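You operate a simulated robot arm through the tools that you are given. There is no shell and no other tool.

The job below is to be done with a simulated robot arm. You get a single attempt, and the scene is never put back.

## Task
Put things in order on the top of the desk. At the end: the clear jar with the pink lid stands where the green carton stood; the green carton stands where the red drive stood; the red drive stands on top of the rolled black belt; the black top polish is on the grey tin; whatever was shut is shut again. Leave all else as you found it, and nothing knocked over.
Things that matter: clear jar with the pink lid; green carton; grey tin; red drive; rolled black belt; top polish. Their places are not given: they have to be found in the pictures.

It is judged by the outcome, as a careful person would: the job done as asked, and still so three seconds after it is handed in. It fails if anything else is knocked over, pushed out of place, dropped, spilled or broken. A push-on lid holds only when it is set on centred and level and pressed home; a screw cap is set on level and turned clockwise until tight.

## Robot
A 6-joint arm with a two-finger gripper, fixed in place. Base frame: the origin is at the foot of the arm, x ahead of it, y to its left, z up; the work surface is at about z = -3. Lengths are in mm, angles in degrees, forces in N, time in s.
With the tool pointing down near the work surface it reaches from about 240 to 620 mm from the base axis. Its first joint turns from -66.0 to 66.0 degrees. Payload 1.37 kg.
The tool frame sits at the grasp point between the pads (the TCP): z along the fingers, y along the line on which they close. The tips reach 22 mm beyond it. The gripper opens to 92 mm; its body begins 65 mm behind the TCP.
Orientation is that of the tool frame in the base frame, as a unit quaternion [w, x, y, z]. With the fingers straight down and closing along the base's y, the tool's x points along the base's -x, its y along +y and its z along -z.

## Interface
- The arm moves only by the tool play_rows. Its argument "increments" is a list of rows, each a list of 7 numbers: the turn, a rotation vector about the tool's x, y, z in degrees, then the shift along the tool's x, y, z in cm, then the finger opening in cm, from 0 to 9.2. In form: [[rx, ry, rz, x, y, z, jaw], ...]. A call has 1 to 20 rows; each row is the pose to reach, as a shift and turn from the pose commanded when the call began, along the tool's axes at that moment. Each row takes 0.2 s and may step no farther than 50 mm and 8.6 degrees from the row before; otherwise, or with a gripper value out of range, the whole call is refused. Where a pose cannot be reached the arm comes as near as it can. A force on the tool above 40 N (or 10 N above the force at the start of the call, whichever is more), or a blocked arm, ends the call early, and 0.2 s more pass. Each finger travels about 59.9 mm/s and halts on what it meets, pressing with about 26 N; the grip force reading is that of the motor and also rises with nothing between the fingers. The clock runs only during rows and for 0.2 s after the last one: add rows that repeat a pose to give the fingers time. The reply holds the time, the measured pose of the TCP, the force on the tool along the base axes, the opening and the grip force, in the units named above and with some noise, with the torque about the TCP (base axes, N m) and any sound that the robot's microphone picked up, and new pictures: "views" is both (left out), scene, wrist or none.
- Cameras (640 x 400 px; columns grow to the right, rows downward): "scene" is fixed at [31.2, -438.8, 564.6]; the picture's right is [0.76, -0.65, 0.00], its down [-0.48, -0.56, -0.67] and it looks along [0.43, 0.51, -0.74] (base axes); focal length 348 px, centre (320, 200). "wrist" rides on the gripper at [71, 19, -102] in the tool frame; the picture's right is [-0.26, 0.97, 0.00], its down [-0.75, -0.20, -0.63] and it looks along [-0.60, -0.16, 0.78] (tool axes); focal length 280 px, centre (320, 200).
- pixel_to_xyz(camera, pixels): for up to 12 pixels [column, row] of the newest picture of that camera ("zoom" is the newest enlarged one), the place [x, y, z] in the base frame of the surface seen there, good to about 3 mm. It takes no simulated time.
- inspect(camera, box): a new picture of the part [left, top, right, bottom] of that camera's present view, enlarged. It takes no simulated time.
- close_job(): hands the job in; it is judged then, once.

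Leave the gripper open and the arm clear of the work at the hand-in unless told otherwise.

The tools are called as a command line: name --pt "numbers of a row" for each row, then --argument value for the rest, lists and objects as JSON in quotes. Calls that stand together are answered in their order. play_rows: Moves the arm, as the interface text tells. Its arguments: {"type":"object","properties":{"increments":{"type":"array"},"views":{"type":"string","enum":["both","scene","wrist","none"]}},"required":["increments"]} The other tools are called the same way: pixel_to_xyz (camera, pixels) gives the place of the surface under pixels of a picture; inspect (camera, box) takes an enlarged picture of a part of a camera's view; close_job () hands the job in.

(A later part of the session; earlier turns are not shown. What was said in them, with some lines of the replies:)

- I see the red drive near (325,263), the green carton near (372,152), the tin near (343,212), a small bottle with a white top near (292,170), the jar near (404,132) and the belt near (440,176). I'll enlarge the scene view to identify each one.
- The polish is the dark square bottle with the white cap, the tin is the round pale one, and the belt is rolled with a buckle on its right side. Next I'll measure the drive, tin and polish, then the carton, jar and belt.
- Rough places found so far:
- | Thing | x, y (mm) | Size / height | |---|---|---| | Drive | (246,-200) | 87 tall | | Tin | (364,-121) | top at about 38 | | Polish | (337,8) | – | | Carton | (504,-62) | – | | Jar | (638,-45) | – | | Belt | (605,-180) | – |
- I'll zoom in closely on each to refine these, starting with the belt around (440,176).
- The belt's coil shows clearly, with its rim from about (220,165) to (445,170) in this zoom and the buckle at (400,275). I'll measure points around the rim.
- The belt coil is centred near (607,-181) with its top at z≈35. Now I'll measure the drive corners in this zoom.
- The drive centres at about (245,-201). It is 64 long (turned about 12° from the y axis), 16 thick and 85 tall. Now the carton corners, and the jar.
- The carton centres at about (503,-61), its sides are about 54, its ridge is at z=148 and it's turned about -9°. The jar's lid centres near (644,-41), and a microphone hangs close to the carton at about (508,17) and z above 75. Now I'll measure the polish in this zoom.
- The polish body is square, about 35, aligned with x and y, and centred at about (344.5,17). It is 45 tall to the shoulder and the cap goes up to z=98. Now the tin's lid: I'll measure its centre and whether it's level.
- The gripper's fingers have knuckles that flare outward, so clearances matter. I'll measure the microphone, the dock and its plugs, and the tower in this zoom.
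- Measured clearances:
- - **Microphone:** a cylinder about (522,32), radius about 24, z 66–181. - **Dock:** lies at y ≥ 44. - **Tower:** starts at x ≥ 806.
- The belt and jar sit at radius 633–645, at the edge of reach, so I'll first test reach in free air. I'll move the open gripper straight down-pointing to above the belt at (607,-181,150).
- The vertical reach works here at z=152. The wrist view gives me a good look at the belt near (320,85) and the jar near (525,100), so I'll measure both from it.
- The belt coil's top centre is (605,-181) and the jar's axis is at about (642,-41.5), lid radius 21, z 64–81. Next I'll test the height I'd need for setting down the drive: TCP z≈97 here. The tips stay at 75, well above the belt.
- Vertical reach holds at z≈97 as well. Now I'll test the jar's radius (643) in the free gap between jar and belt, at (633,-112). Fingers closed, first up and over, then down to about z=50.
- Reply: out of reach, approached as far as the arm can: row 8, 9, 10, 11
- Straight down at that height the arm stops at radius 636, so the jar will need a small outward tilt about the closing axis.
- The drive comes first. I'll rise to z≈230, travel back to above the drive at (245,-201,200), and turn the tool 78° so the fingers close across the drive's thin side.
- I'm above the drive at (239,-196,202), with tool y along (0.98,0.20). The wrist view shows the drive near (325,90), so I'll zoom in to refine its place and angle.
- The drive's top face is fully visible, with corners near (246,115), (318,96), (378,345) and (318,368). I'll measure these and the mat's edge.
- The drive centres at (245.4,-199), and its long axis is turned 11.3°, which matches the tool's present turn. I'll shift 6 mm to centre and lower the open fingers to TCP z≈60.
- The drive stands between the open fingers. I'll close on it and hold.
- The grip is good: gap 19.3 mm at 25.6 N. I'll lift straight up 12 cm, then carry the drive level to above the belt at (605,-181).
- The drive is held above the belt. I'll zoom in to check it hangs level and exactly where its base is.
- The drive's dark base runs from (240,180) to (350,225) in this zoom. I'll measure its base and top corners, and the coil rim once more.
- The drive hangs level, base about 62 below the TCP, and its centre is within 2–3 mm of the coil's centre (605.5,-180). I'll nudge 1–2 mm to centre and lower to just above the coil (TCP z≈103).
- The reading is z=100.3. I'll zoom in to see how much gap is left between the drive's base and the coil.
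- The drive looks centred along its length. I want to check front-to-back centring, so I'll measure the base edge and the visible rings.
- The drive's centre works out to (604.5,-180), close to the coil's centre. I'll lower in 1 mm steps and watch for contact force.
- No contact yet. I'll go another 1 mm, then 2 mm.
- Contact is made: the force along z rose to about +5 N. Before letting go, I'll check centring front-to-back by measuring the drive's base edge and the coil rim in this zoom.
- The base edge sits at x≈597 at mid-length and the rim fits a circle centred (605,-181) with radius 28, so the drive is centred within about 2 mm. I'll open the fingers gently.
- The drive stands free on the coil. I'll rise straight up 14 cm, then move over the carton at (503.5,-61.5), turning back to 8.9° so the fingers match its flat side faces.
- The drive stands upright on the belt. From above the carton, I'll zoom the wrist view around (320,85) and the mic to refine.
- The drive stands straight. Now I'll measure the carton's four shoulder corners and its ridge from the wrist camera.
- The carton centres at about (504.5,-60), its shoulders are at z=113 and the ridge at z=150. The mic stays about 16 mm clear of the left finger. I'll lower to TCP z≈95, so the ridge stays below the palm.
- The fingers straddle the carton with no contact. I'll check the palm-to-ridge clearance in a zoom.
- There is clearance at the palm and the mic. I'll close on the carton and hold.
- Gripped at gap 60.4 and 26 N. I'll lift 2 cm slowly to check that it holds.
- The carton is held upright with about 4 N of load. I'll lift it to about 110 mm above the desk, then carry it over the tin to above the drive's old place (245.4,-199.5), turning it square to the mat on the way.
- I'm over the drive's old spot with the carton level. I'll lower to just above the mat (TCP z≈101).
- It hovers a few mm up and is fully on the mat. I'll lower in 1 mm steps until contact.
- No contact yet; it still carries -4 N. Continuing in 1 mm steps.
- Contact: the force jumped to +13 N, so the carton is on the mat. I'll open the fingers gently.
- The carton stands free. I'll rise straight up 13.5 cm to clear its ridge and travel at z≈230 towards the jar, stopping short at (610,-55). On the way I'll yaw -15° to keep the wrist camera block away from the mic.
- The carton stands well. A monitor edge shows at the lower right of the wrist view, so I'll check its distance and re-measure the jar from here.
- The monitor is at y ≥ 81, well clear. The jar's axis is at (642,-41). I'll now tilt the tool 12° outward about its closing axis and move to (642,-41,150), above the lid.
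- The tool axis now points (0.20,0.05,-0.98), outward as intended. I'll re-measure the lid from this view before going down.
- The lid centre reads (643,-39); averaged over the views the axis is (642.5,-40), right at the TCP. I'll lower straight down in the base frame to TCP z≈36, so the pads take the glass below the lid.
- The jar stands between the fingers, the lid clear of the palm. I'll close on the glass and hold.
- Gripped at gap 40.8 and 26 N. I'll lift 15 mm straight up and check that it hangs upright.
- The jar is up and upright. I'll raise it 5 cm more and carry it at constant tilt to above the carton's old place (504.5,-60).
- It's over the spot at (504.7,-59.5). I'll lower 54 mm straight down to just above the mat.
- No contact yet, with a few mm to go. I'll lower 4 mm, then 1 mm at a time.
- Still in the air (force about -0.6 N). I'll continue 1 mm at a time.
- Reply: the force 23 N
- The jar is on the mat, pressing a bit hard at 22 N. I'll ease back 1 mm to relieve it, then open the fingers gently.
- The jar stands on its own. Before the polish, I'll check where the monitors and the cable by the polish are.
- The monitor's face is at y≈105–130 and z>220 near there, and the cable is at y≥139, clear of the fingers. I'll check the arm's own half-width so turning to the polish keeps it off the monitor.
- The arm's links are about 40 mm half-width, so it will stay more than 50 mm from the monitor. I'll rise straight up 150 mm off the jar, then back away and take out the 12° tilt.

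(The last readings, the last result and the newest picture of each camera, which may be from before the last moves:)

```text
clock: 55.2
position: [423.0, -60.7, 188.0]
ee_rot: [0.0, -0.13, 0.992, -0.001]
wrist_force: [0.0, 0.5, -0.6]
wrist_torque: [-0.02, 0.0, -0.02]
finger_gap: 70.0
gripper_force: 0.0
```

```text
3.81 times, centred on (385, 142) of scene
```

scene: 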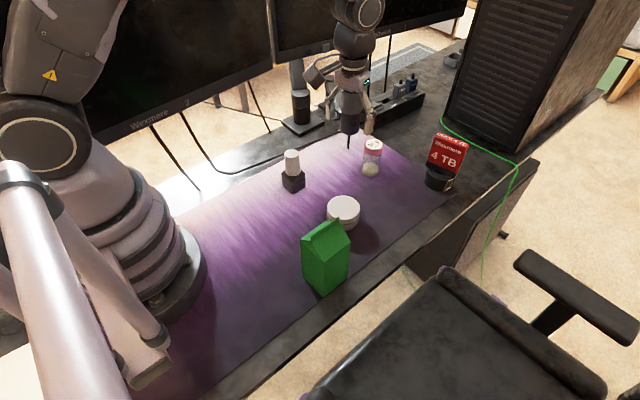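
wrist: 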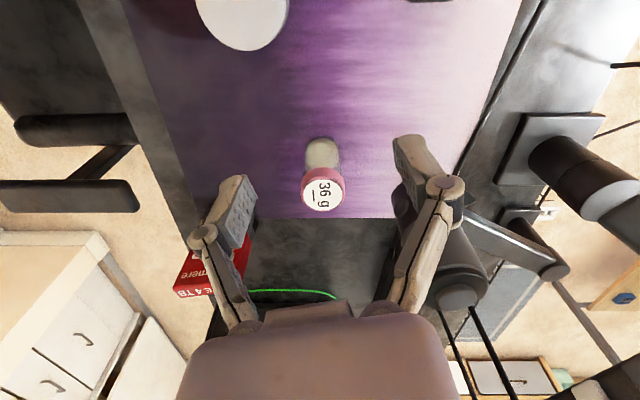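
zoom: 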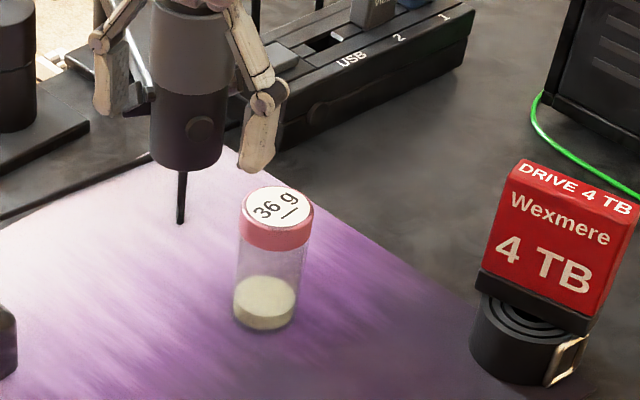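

The jar is upright with its lid on. Now I'll move above the polish at (344.5,17,190), turning the tool back square to the base axes.

play_rows --pt "0 0 5 1.87 3.17 0 7.0" --pt "0 0 10 3.73 6.35 0 6.5" --pt "0 0 15 5.6 9.52 0 6.0" --pt "0 0 15 5.6 9.52 0 6.0" --pt "0 0 15 5.6 9.52 0 6.0"

inspect --camera "wrist" --box '[240, 0, 400, 160]'

```text
clock: 56.4
position: [345.5, 18.1, 189.2]
ee_rot: [0.001, 0.001, 1.0, 0.0]
wrist_force: [-0.4, 0.8, -0.8]
wrist_torque: [0.0, 0.0, 0.02]
finger_gap: 59.7
gripper_force: 0.0
```

scene: 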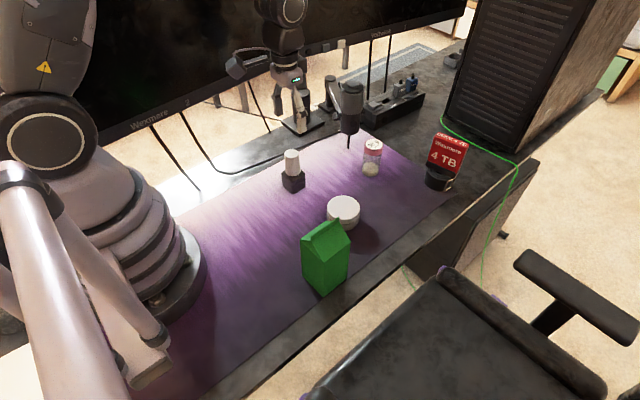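
wrist: 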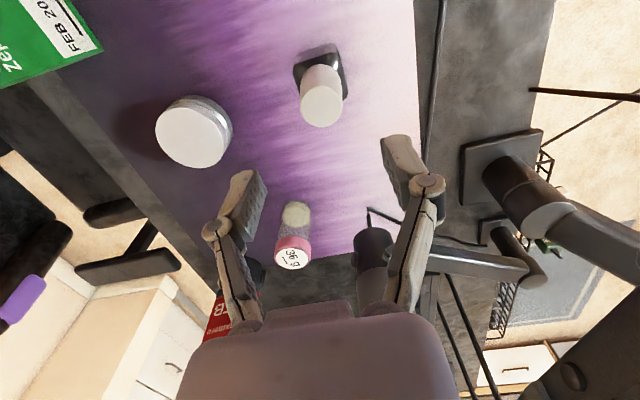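

```text
2.50 times, centred on (320, 80) of wrist
```

zoom: 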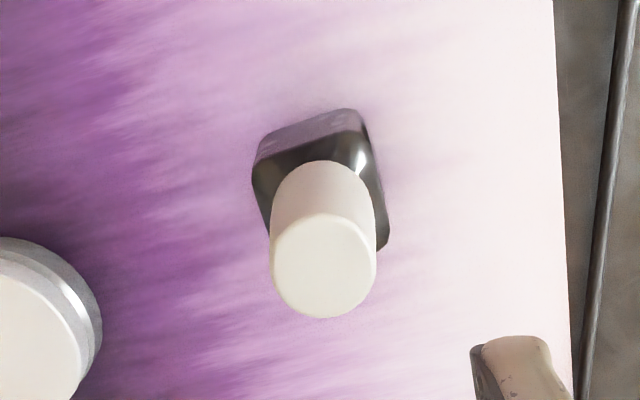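

I'm above the polish: its cap is at (320,85) in the wrist view with the dark body below it. I'll measure the body's corners and the cap in this zoom.

pixel_to_xyz --camera "zoom" --pixels '[[258, 180], [275, 150], [355, 125], [365, 150], [384, 240], [262, 215], [325, 265], [275, 260], [374, 255], [325, 312], [320, 150], [378, 205]]'

inspect --camera "wrist" --box '[285, 30, 355, 135]'

```text
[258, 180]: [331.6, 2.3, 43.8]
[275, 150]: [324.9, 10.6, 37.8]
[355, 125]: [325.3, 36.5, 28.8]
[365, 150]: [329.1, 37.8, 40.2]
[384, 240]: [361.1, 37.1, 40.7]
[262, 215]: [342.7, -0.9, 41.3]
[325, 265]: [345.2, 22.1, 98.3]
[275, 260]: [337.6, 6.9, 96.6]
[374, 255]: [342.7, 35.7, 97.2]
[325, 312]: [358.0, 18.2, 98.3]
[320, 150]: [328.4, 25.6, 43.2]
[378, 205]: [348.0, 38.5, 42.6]
```

```text
3.81 times, centred on (320, 82) of wrist
```

zoom: 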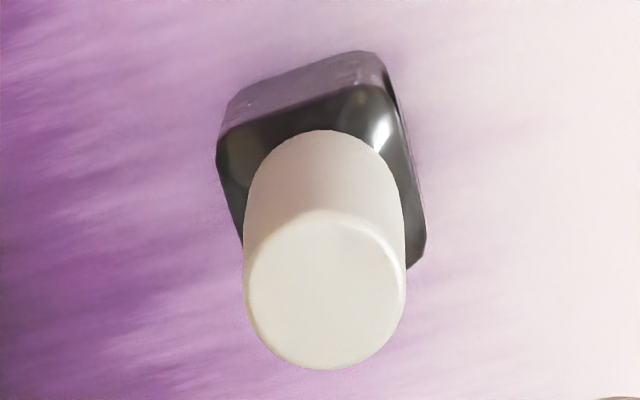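

The polish centres at (344.5,18.5), its body about 37 square and aligned with the tool, cap top at z=98. I'll lower to TCP z≈40: tips at 18 beside the dark body, palm about 7 mm above the cap.

play_rows --pt "0 0 0 0.1 0.04 3.0 6.0" --pt "0 0 0 0.1 0.04 6.5 6.0" --pt "0 0 0 0.1 0.04 10.0 6.0" --pt "0 0 0 0.1 0.04 13.0 6.0" --pt "0 0 0 0.1 0.04 14.8 6.0" --pt "0 0 0 0.1 0.04 14.8 6.0"

inspect --camera "scene" --box '[250, 110, 340, 210]'

```text
clock: 57.8
position: [345.0, 18.3, 38.6]
ee_rot: [0.001, 0.001, 1.0, 0.0]
wrist_force: [0.1, 0.3, 0.1]
wrist_torque: [0.02, -0.02, 0.0]
finger_gap: 60.1
gripper_force: 0.0
```

scene: 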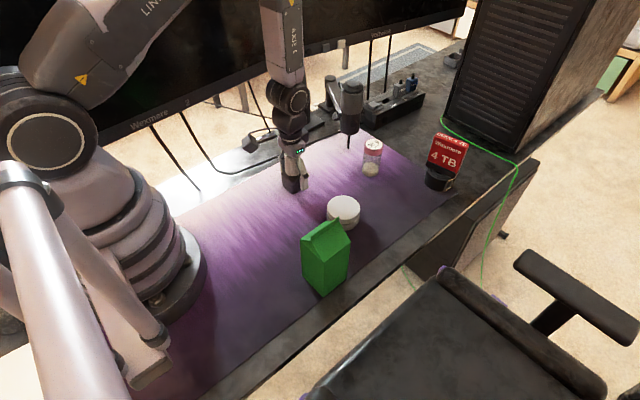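
wrist: 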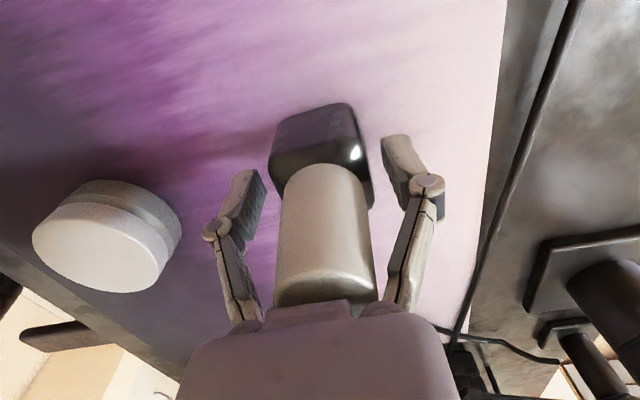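

```text
4.00 times, centred on (295, 160) of scene
```

zoom: 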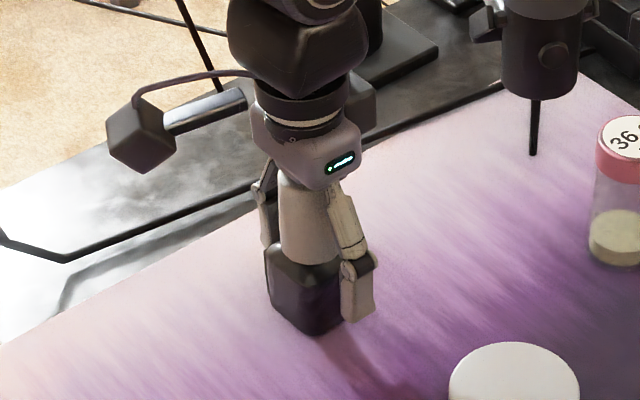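

No contact yet, and the fingers straddle the dark body. I'll close on it and hold.

play_rows --pt "0 0 0 0 0 0 5.0" --pt "0 0 0 0 0 0 4.2" --pt "0 0 0 0 0 0 3.4" --pt "0 0 0 0 0 0 2.8" --pt "0 0 0 0 0 0 2.8" --pt "0 0 0 0 0 0 2.8"

```text
clock: 59.2
position: [344.9, 17.3, 39.3]
ee_rot: [0.001, 0.001, 1.0, 0.0]
wrist_force: [-0.8, 1.5, 5.2]
wrist_torque: [0.0, -0.02, 0.06]
finger_gap: 41.7
gripper_force: 25.7
```

scene: 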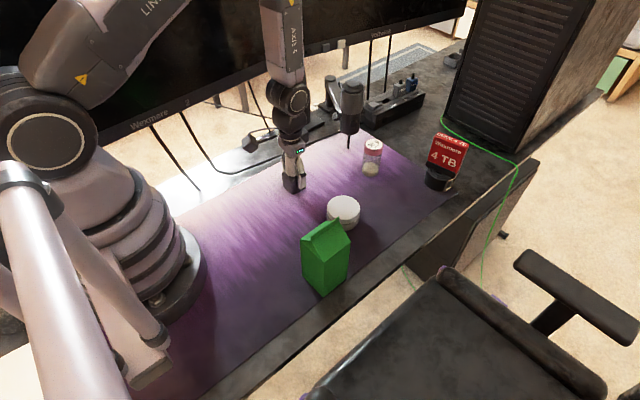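
wrist: 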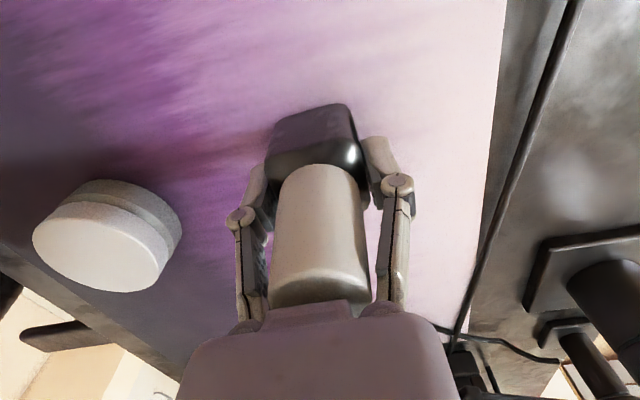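

Gripped at gap 41.7 and 25.7 N. I'll lift 15 mm slowly and check.

play_rows --pt "0 0 0 0 0 -0.3 2.8" --pt "0 0 0 0 0 -0.8 2.8" --pt "0 0 0 0 0 -1.5 2.8" --pt "0 0 0 0 0 -1.5 2.8"

inspect --camera "scene" --box '[250, 110, 340, 210]'

```text
clock: 60.2
position: [347.4, 18.7, 55.2]
ee_rot: [0.001, 0.001, 1.0, 0.0]
wrist_force: [1.0, 0.1, -1.6]
wrist_torque: [0.0, 0.02, -0.02]
finger_gap: 41.7
gripper_force: 25.8
```

scene: 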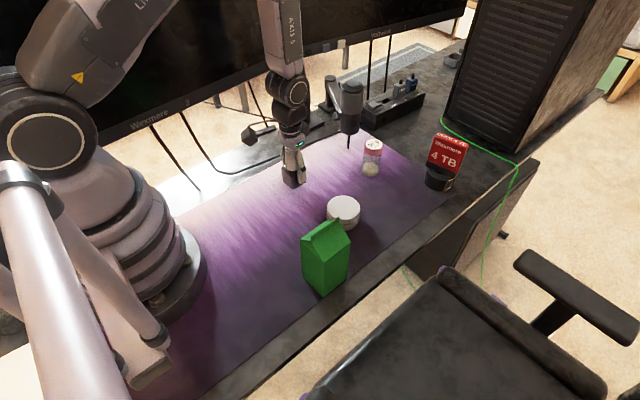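
wrist: 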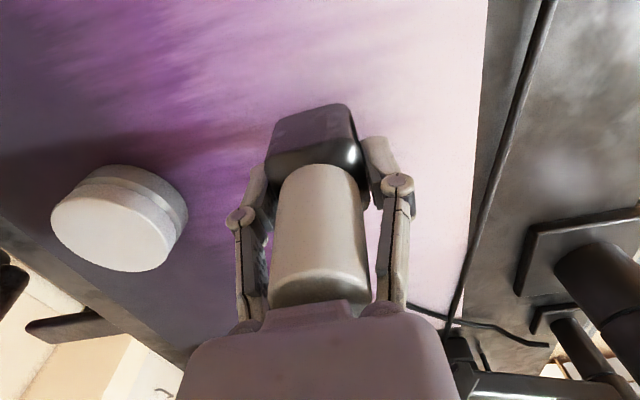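

```text
4.00 times, centred on (295, 160) of scene
```

zoom: 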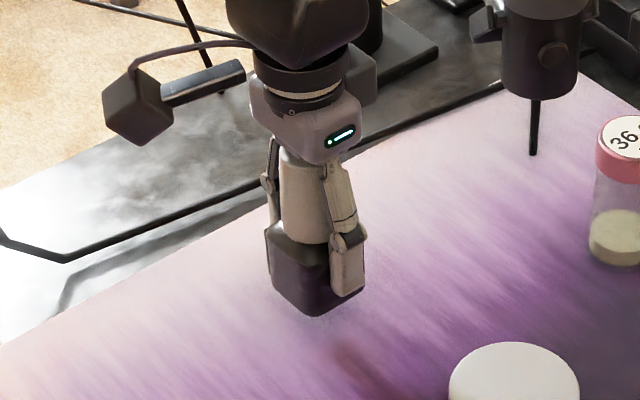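

The polish is held upright. I'll raise it well clear (TCP z≈140) and carry it over the tin at (365.5,-117.5).

play_rows --pt "0 0 0 0 0 -3.0 2.8" --pt "0 0 0 0 0 -6.0 2.8" --pt "0 0 0 0 0 -8.5 2.8" --pt "0 0 0 -0.4 -2.5 -8.5 2.8" --pt "0 0 0 -0.9 -6.0 -8.5 2.8" --pt "0 0 0 -1.4 -9.5 -8.5 2.8" --pt "0 0 0 -1.9 -12.5 -8.5 2.8" --pt "0 0 0 -2.0 -13.55 -8.5 2.8" --pt "0 0 0 -2.0 -13.55 -8.5 2.8" --pt "0 0 0 -2.0 -13.55 -8.5 2.8"

inspect --camera "scene" --box '[290, 130, 400, 260]'

inspect --camera "wrist" --box '[220, 20, 440, 220]'

```text
clock: 62.4
position: [365.8, -117.2, 138.9]
ee_rot: [0.001, 0.001, 1.0, 0.0]
wrist_force: [0.1, -0.1, -1.7]
wrist_torque: [0.0, 0.01, -0.02]
finger_gap: 41.5
gripper_force: 25.8
```

scene: 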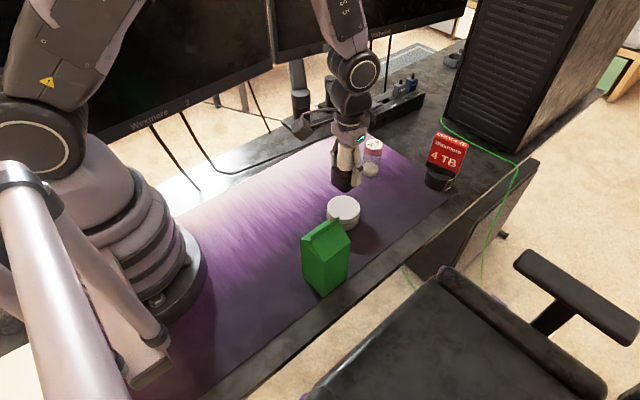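
wrist: 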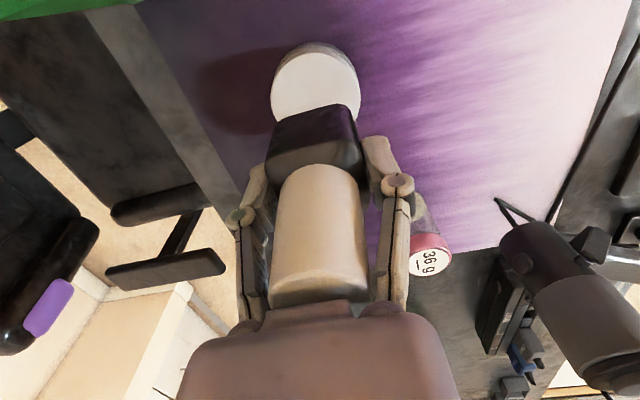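

```text
3.08 times, centred on (345, 195) of scene
```

zoom: 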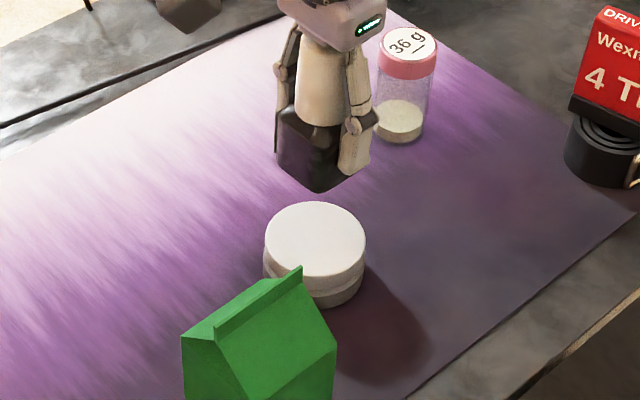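

```text
2.00 times, centred on (330, 120) of wrist
```

zoom: 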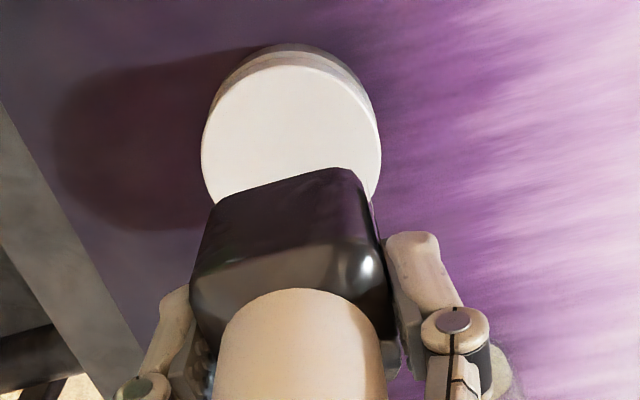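

The polish is above the tin. I'll measure the lid's visible rim in this zoom to confirm its centre before lowering.

pixel_to_xyz --camera "zoom" --pixels '[[205, 150], [377, 155], [293, 70], [225, 95], [355, 92], [290, 120], [212, 190], [290, 175], [205, 250], [350, 180], [380, 300], [190, 300]]'

```text
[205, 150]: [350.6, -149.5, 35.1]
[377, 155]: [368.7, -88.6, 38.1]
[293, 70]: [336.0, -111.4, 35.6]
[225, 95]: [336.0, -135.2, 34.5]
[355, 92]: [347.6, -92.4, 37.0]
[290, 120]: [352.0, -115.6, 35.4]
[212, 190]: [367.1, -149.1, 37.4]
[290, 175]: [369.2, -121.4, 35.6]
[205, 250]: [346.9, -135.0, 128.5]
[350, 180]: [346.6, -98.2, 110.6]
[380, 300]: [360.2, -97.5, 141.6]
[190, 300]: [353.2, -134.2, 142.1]
```

The lid centres at (365.5,-118.5) and the polish is within 2 mm of that. I'll shift 1.5 mm and lower to about 5 mm above the lid.

play_rows --pt "0 0 0 0 -0.15 2.0 2.8" --pt "0 0 0 0 -0.15 4.0 2.8" --pt "0 0 0 0 -0.15 5.3 2.8" --pt "0 0 0 0 -0.15 5.8 2.8" --pt "0 0 0 0 -0.15 5.8 2.8"

inspect --camera "scene" --box '[300, 150, 390, 240]'

```text
clock: 63.6
position: [366.5, -119.9, 81.2]
ee_rot: [0.001, 0.001, 1.0, 0.0]
wrist_force: [-0.8, -0.6, -1.2]
wrist_torque: [-0.01, -0.05, 0.0]
finger_gap: 41.4
gripper_force: 25.8
```

scene: 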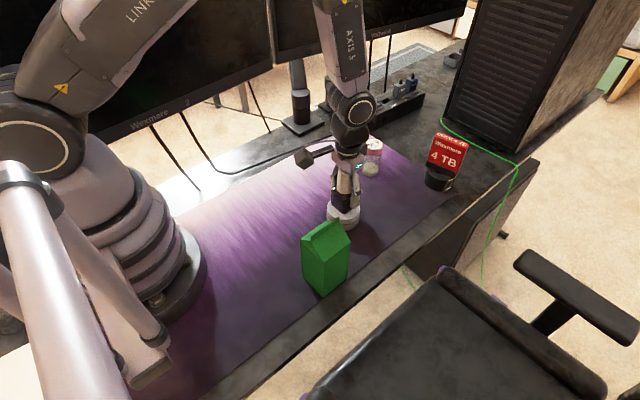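
wrist: 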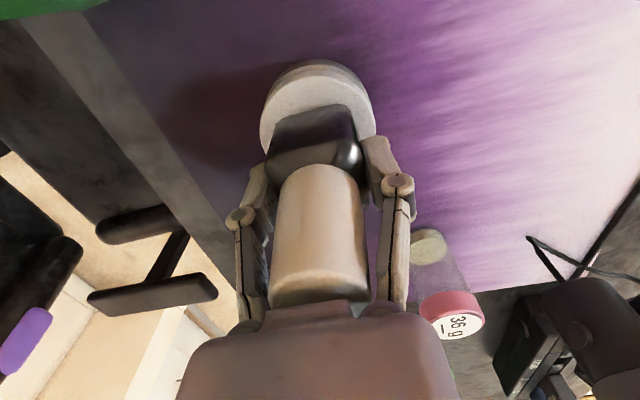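

```text
4.44 times, centred on (345, 195) of scene
```

zoom: 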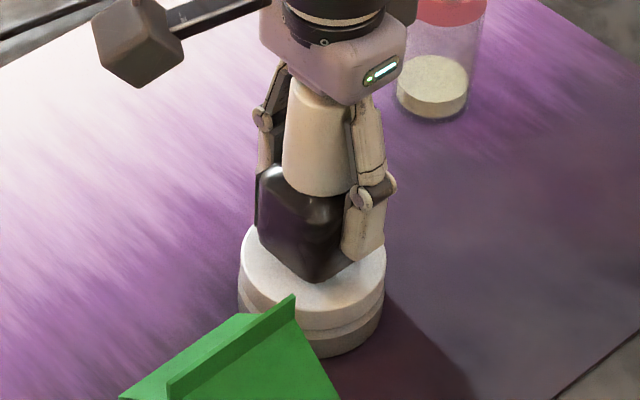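

It's well centred over the lid. I'll go down 2 mm, then 1 mm steps until contact.

play_rows --pt "0 0 0 0 0 0.1 2.8" --pt "0 0 0 0 0 0.2 2.8" --pt "0 0 0 0 0 0.2 2.8" --views "none"

play_rows --pt "0 0 0 0 0 0.1 2.8" --pt "0 0 0 0 0 0.1 2.8" --views "none"

play_rows --pt "0 0 0 0 0 0.1 2.8" --pt "0 0 0 0 0 0.1 2.8" --views "none"

```text
clock: 64.4
position: [366.5, -119.2, 79.4]
ee_rot: [0.001, 0.001, 1.0, 0.0]
wrist_force: [-0.3, -0.9, 0.1]
wrist_torque: [0.0, -0.02, 0.01]
finger_gap: 41.2
gripper_force: 26.0
```

```text
clock: 65.0
position: [366.1, -119.7, 78.5]
ee_rot: [0.0, 0.0, 1.0, 0.0]
wrist_force: [0.4, -0.8, -0.8]
wrist_torque: [0.01, 0.0, -0.01]
finger_gap: 41.4
gripper_force: 26.0
```

```text
clock: 65.6
position: [366.6, -118.5, 78.4]
ee_rot: [0.001, 0.0, 1.0, 0.0]
wrist_force: [0.5, 0.1, -0.6]
wrist_torque: [-0.03, -0.01, -0.02]
finger_gap: 41.4
gripper_force: 26.6
```

play_rows --pt "0 0 0 0 0 0.07 2.8" --pt "0 0 0 0 0 0.07 2.8" --views "none"

play_rows --pt "0 0 0 0 0 0.07 2.8" --pt "0 0 0 0 0 0.07 2.8" --views "none"

```text
clock: 66.2
position: [367.3, -119.5, 77.3]
ee_rot: [0.001, 0.001, 1.0, 0.0]
wrist_force: [0.5, -0.9, -0.3]
wrist_torque: [0.0, 0.03, 0.04]
finger_gap: 41.4
gripper_force: 26.3
```

```text
clock: 66.8
position: [365.2, -120.0, 77.3]
ee_rot: [0.001, 0.0, 1.0, 0.0]
wrist_force: [-0.3, 0.2, -0.6]
wrist_torque: [0.01, -0.02, -0.01]
finger_gap: 41.1
gripper_force: 25.7
```

Still no contact (about -0.6 N). I'll continue in small steps.

play_rows --pt "0 0 0 0 0 0.07 2.8" --pt "0 0 0 0 0 0.07 2.8" --views "none"

play_rows --pt "0 0 0 0 0 0.07 2.8" --pt "0 0 0 0 0 0.07 2.8" --views "scene"

inspect --camera "scene" --box '[300, 150, 390, 240]'

```text
clock: 67.4
position: [365.8, -118.9, 76.1]
ee_rot: [0.002, 0.002, 1.0, -0.001]
wrist_force: [-0.7, -1.1, 3.5]
wrist_torque: [-0.06, 0.01, 0.01]
finger_gap: 41.3
gripper_force: 25.8
```

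```text
clock: 68.0
position: [365.8, -118.1, 74.7]
ee_rot: [0.001, 0.0, 1.0, -0.001]
wrist_force: [-3.0, -0.5, 15.3]
wrist_torque: [0.0, 0.15, 0.02]
finger_gap: 41.4
gripper_force: 25.8
```

scene: 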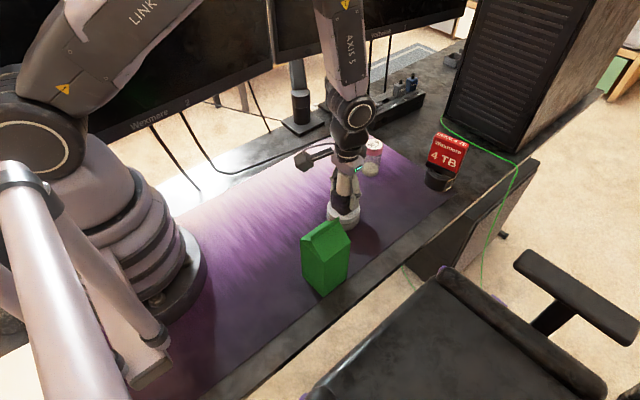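

```text
4.44 times, centred on (345, 195) of scene
```

zoom: 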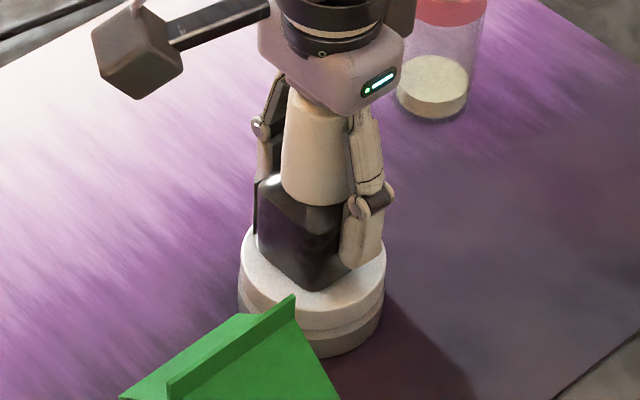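

Contact at 15 N: the polish rests on the lid. I'll ease up half a millimetre and open gently.

play_rows --pt "0 0 0 0 0 -0.05 2.8" --pt "0 0 0 0 0 -0.05 4.0" --pt "0 0 0 0 0 -0.05 4.2" --pt "0 0 0 0 0 -0.05 4.4" --pt "0 0 0 0 0 -0.05 4.9" --pt "0 0 0 0 0 -0.05 5.6" --pt "0 0 0 0 0 -0.05 6.4" --pt "0 0 0 0 0 -0.05 6.4"

inspect --camera "scene" --box '[300, 150, 390, 240]'

```text
clock: 69.8
position: [367.0, -119.4, 76.2]
ee_rot: [0.001, 0.001, 1.0, 0.0]
wrist_force: [-0.3, 0.2, -0.4]
wrist_torque: [0.03, -0.03, 0.01]
finger_gap: 64.2
gripper_force: 0.0
```

scene: 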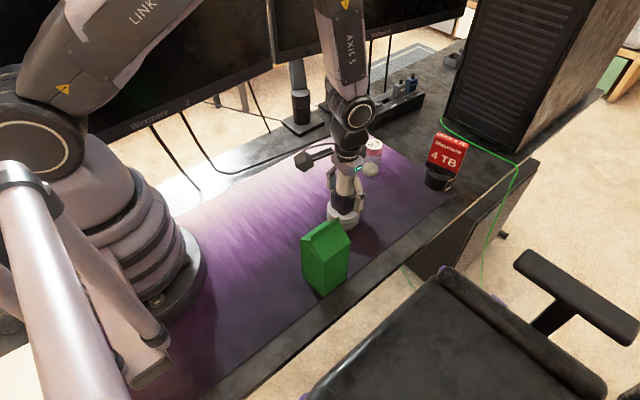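
wrist: 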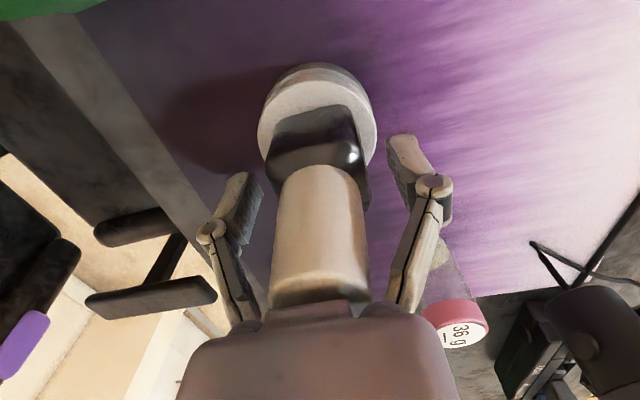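

```text
4.44 times, centred on (345, 195) of scene
```

zoom: 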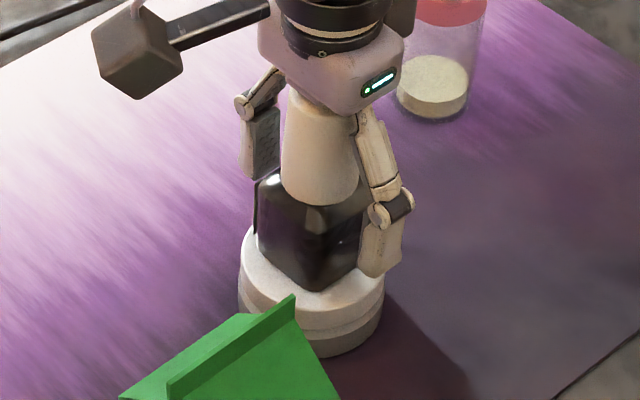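

The polish stands free on the tin. I'll rise straight up, then move clear towards the starting pose (423,-243,272).

play_rows --pt "0 0 0 0 0 -1.5 6.4" --pt "0 0 0 0 0 -5.0 6.4" --pt "0 0 0 0 0 -9.5 6.4" --pt "0 0 0 0 0 -14.0 6.4" --pt "0 0 0 0 0 -18.0 7.5" --pt "0 0 0 -2.0 -4.0 -19.0 8.5" --pt "0 0 0 -4.0 -8.0 -19.5 9.2" --pt "0 0 0 -5.6 -12.2 -19.5 9.2" --pt "0 0 0 -5.6 -12.2 -19.5 9.2"

inspect --camera "scene" --box '[280, 130, 400, 310]'

inspect --camera "scene" --box '[330, 100, 480, 210]'

```text
clock: 71.8
position: [420.5, -240.6, 269.8]
ee_rot: [0.001, 0.001, 1.0, 0.0]
wrist_force: [0.2, -0.3, -0.1]
wrist_torque: [0.01, 0.0, 0.04]
finger_gap: 92.2
gripper_force: 0.0
```

scene: 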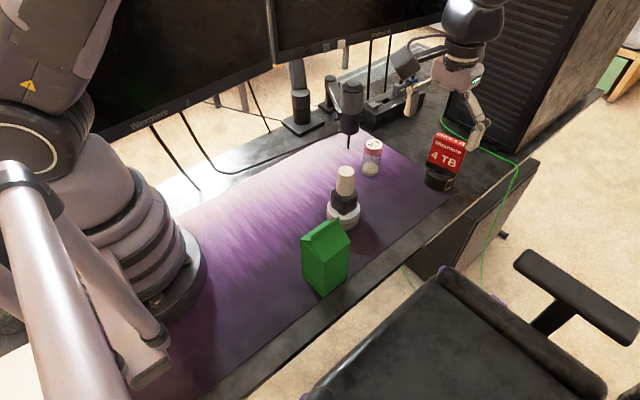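
wrist: 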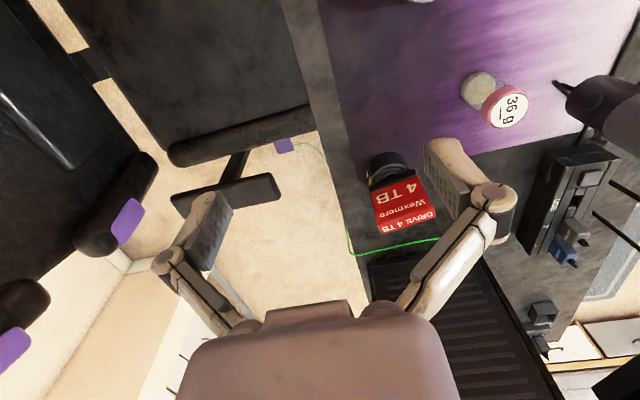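

```text
2.22 times, centred on (340, 220) of scene
```

zoom: 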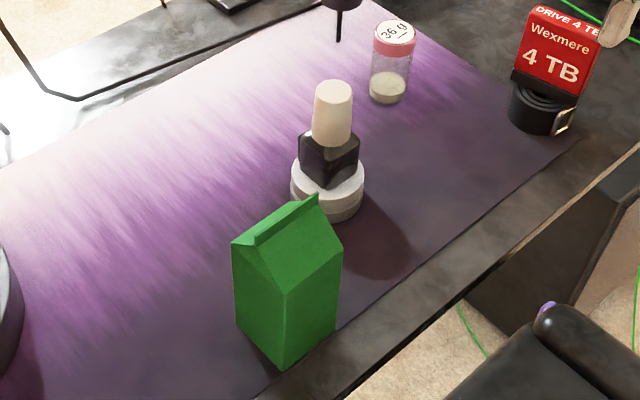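

```text
3.64 times, centred on (405, 155) of scene
```

zoom: 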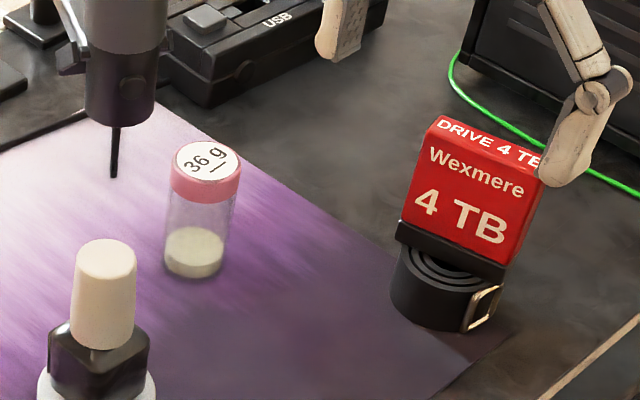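

Everything stands. For a final check I'll measure the polish cap's height, the jar's lid, the carton, the tin and the drive.

pixel_to_xyz --camera "zoom" --pixels '[[105, 255], [205, 160], [178, 165], [237, 170], [195, 275], [195, 195], [105, 330], [75, 310], [135, 310], [420, 225], [500, 270], [480, 155]]'

inspect --camera "scene" --box '[315, 155, 375, 235]'

inspect --camera "wrist" --box '[340, 50, 560, 250]'

```text
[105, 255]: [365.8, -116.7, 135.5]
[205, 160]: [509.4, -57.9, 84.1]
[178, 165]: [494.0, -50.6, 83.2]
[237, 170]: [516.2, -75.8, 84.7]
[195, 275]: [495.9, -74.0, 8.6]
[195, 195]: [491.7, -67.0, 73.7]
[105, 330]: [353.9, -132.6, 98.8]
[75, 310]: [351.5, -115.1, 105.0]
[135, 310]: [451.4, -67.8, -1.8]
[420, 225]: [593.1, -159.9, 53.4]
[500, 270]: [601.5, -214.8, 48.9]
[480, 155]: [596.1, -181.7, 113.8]
```

```text
5.00 times, centred on (345, 195) of scene
```

zoom: 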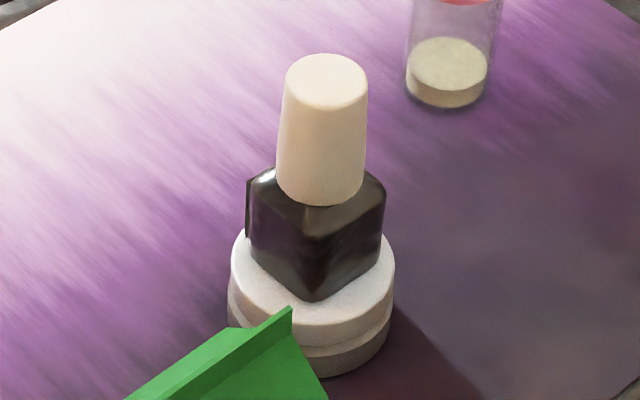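

```text
2.00 times, centred on (450, 150) of wrist
```

zoom: 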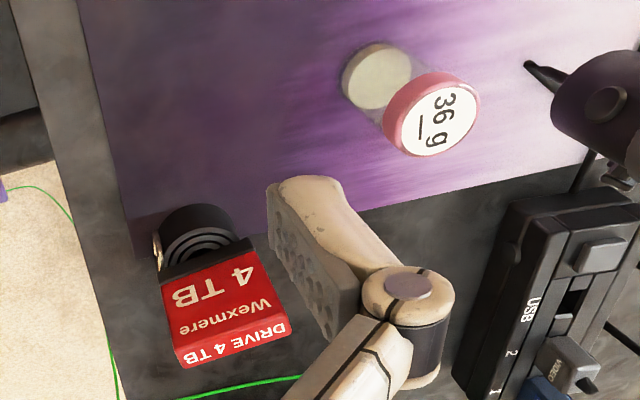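

Final check, all as asked:

- **Polish:** its cap top is at z=135.5, which is the lid height plus the bottle's original height, so the cap is still seated and the bottle stands on the tin.
- **Tin:** it hasn't moved; its rim is still at columns 327–360.
- **Jar:** it stands within about 3 mm of the carton's old place with its lid on.
- **Carton:** it stands where the drive was.
- **Drive:** it stands straight on the belt.

The gripper is open and the arm is back near its starting pose, clear of the work. I'm handing in the job.

close_job

```text
The job is handed in.
```

The desk is in order as you asked, and I've handed the job in. I had no reading after the hand-in, so the three-second check is the judge's.

- **Jar with the pink lid:** it stands where the green carton stood, within about 3 mm, with its lid still on.
- **Green carton:** it stands where the red drive stood, turned square to the mat. That is a small turn from how it faced before.
- **Red drive:** it stands upright on top of the rolled belt, centred within about 2 mm.
- **Black polish:** it stands on the grey tin with its cap on. The tin did not move.

I opened nothing, so whatever was shut stayed shut. In the last pictures nothing had been knocked over and nothing else looked out of place. The gripper is open and the arm is back near its starting position, clear of the desk.
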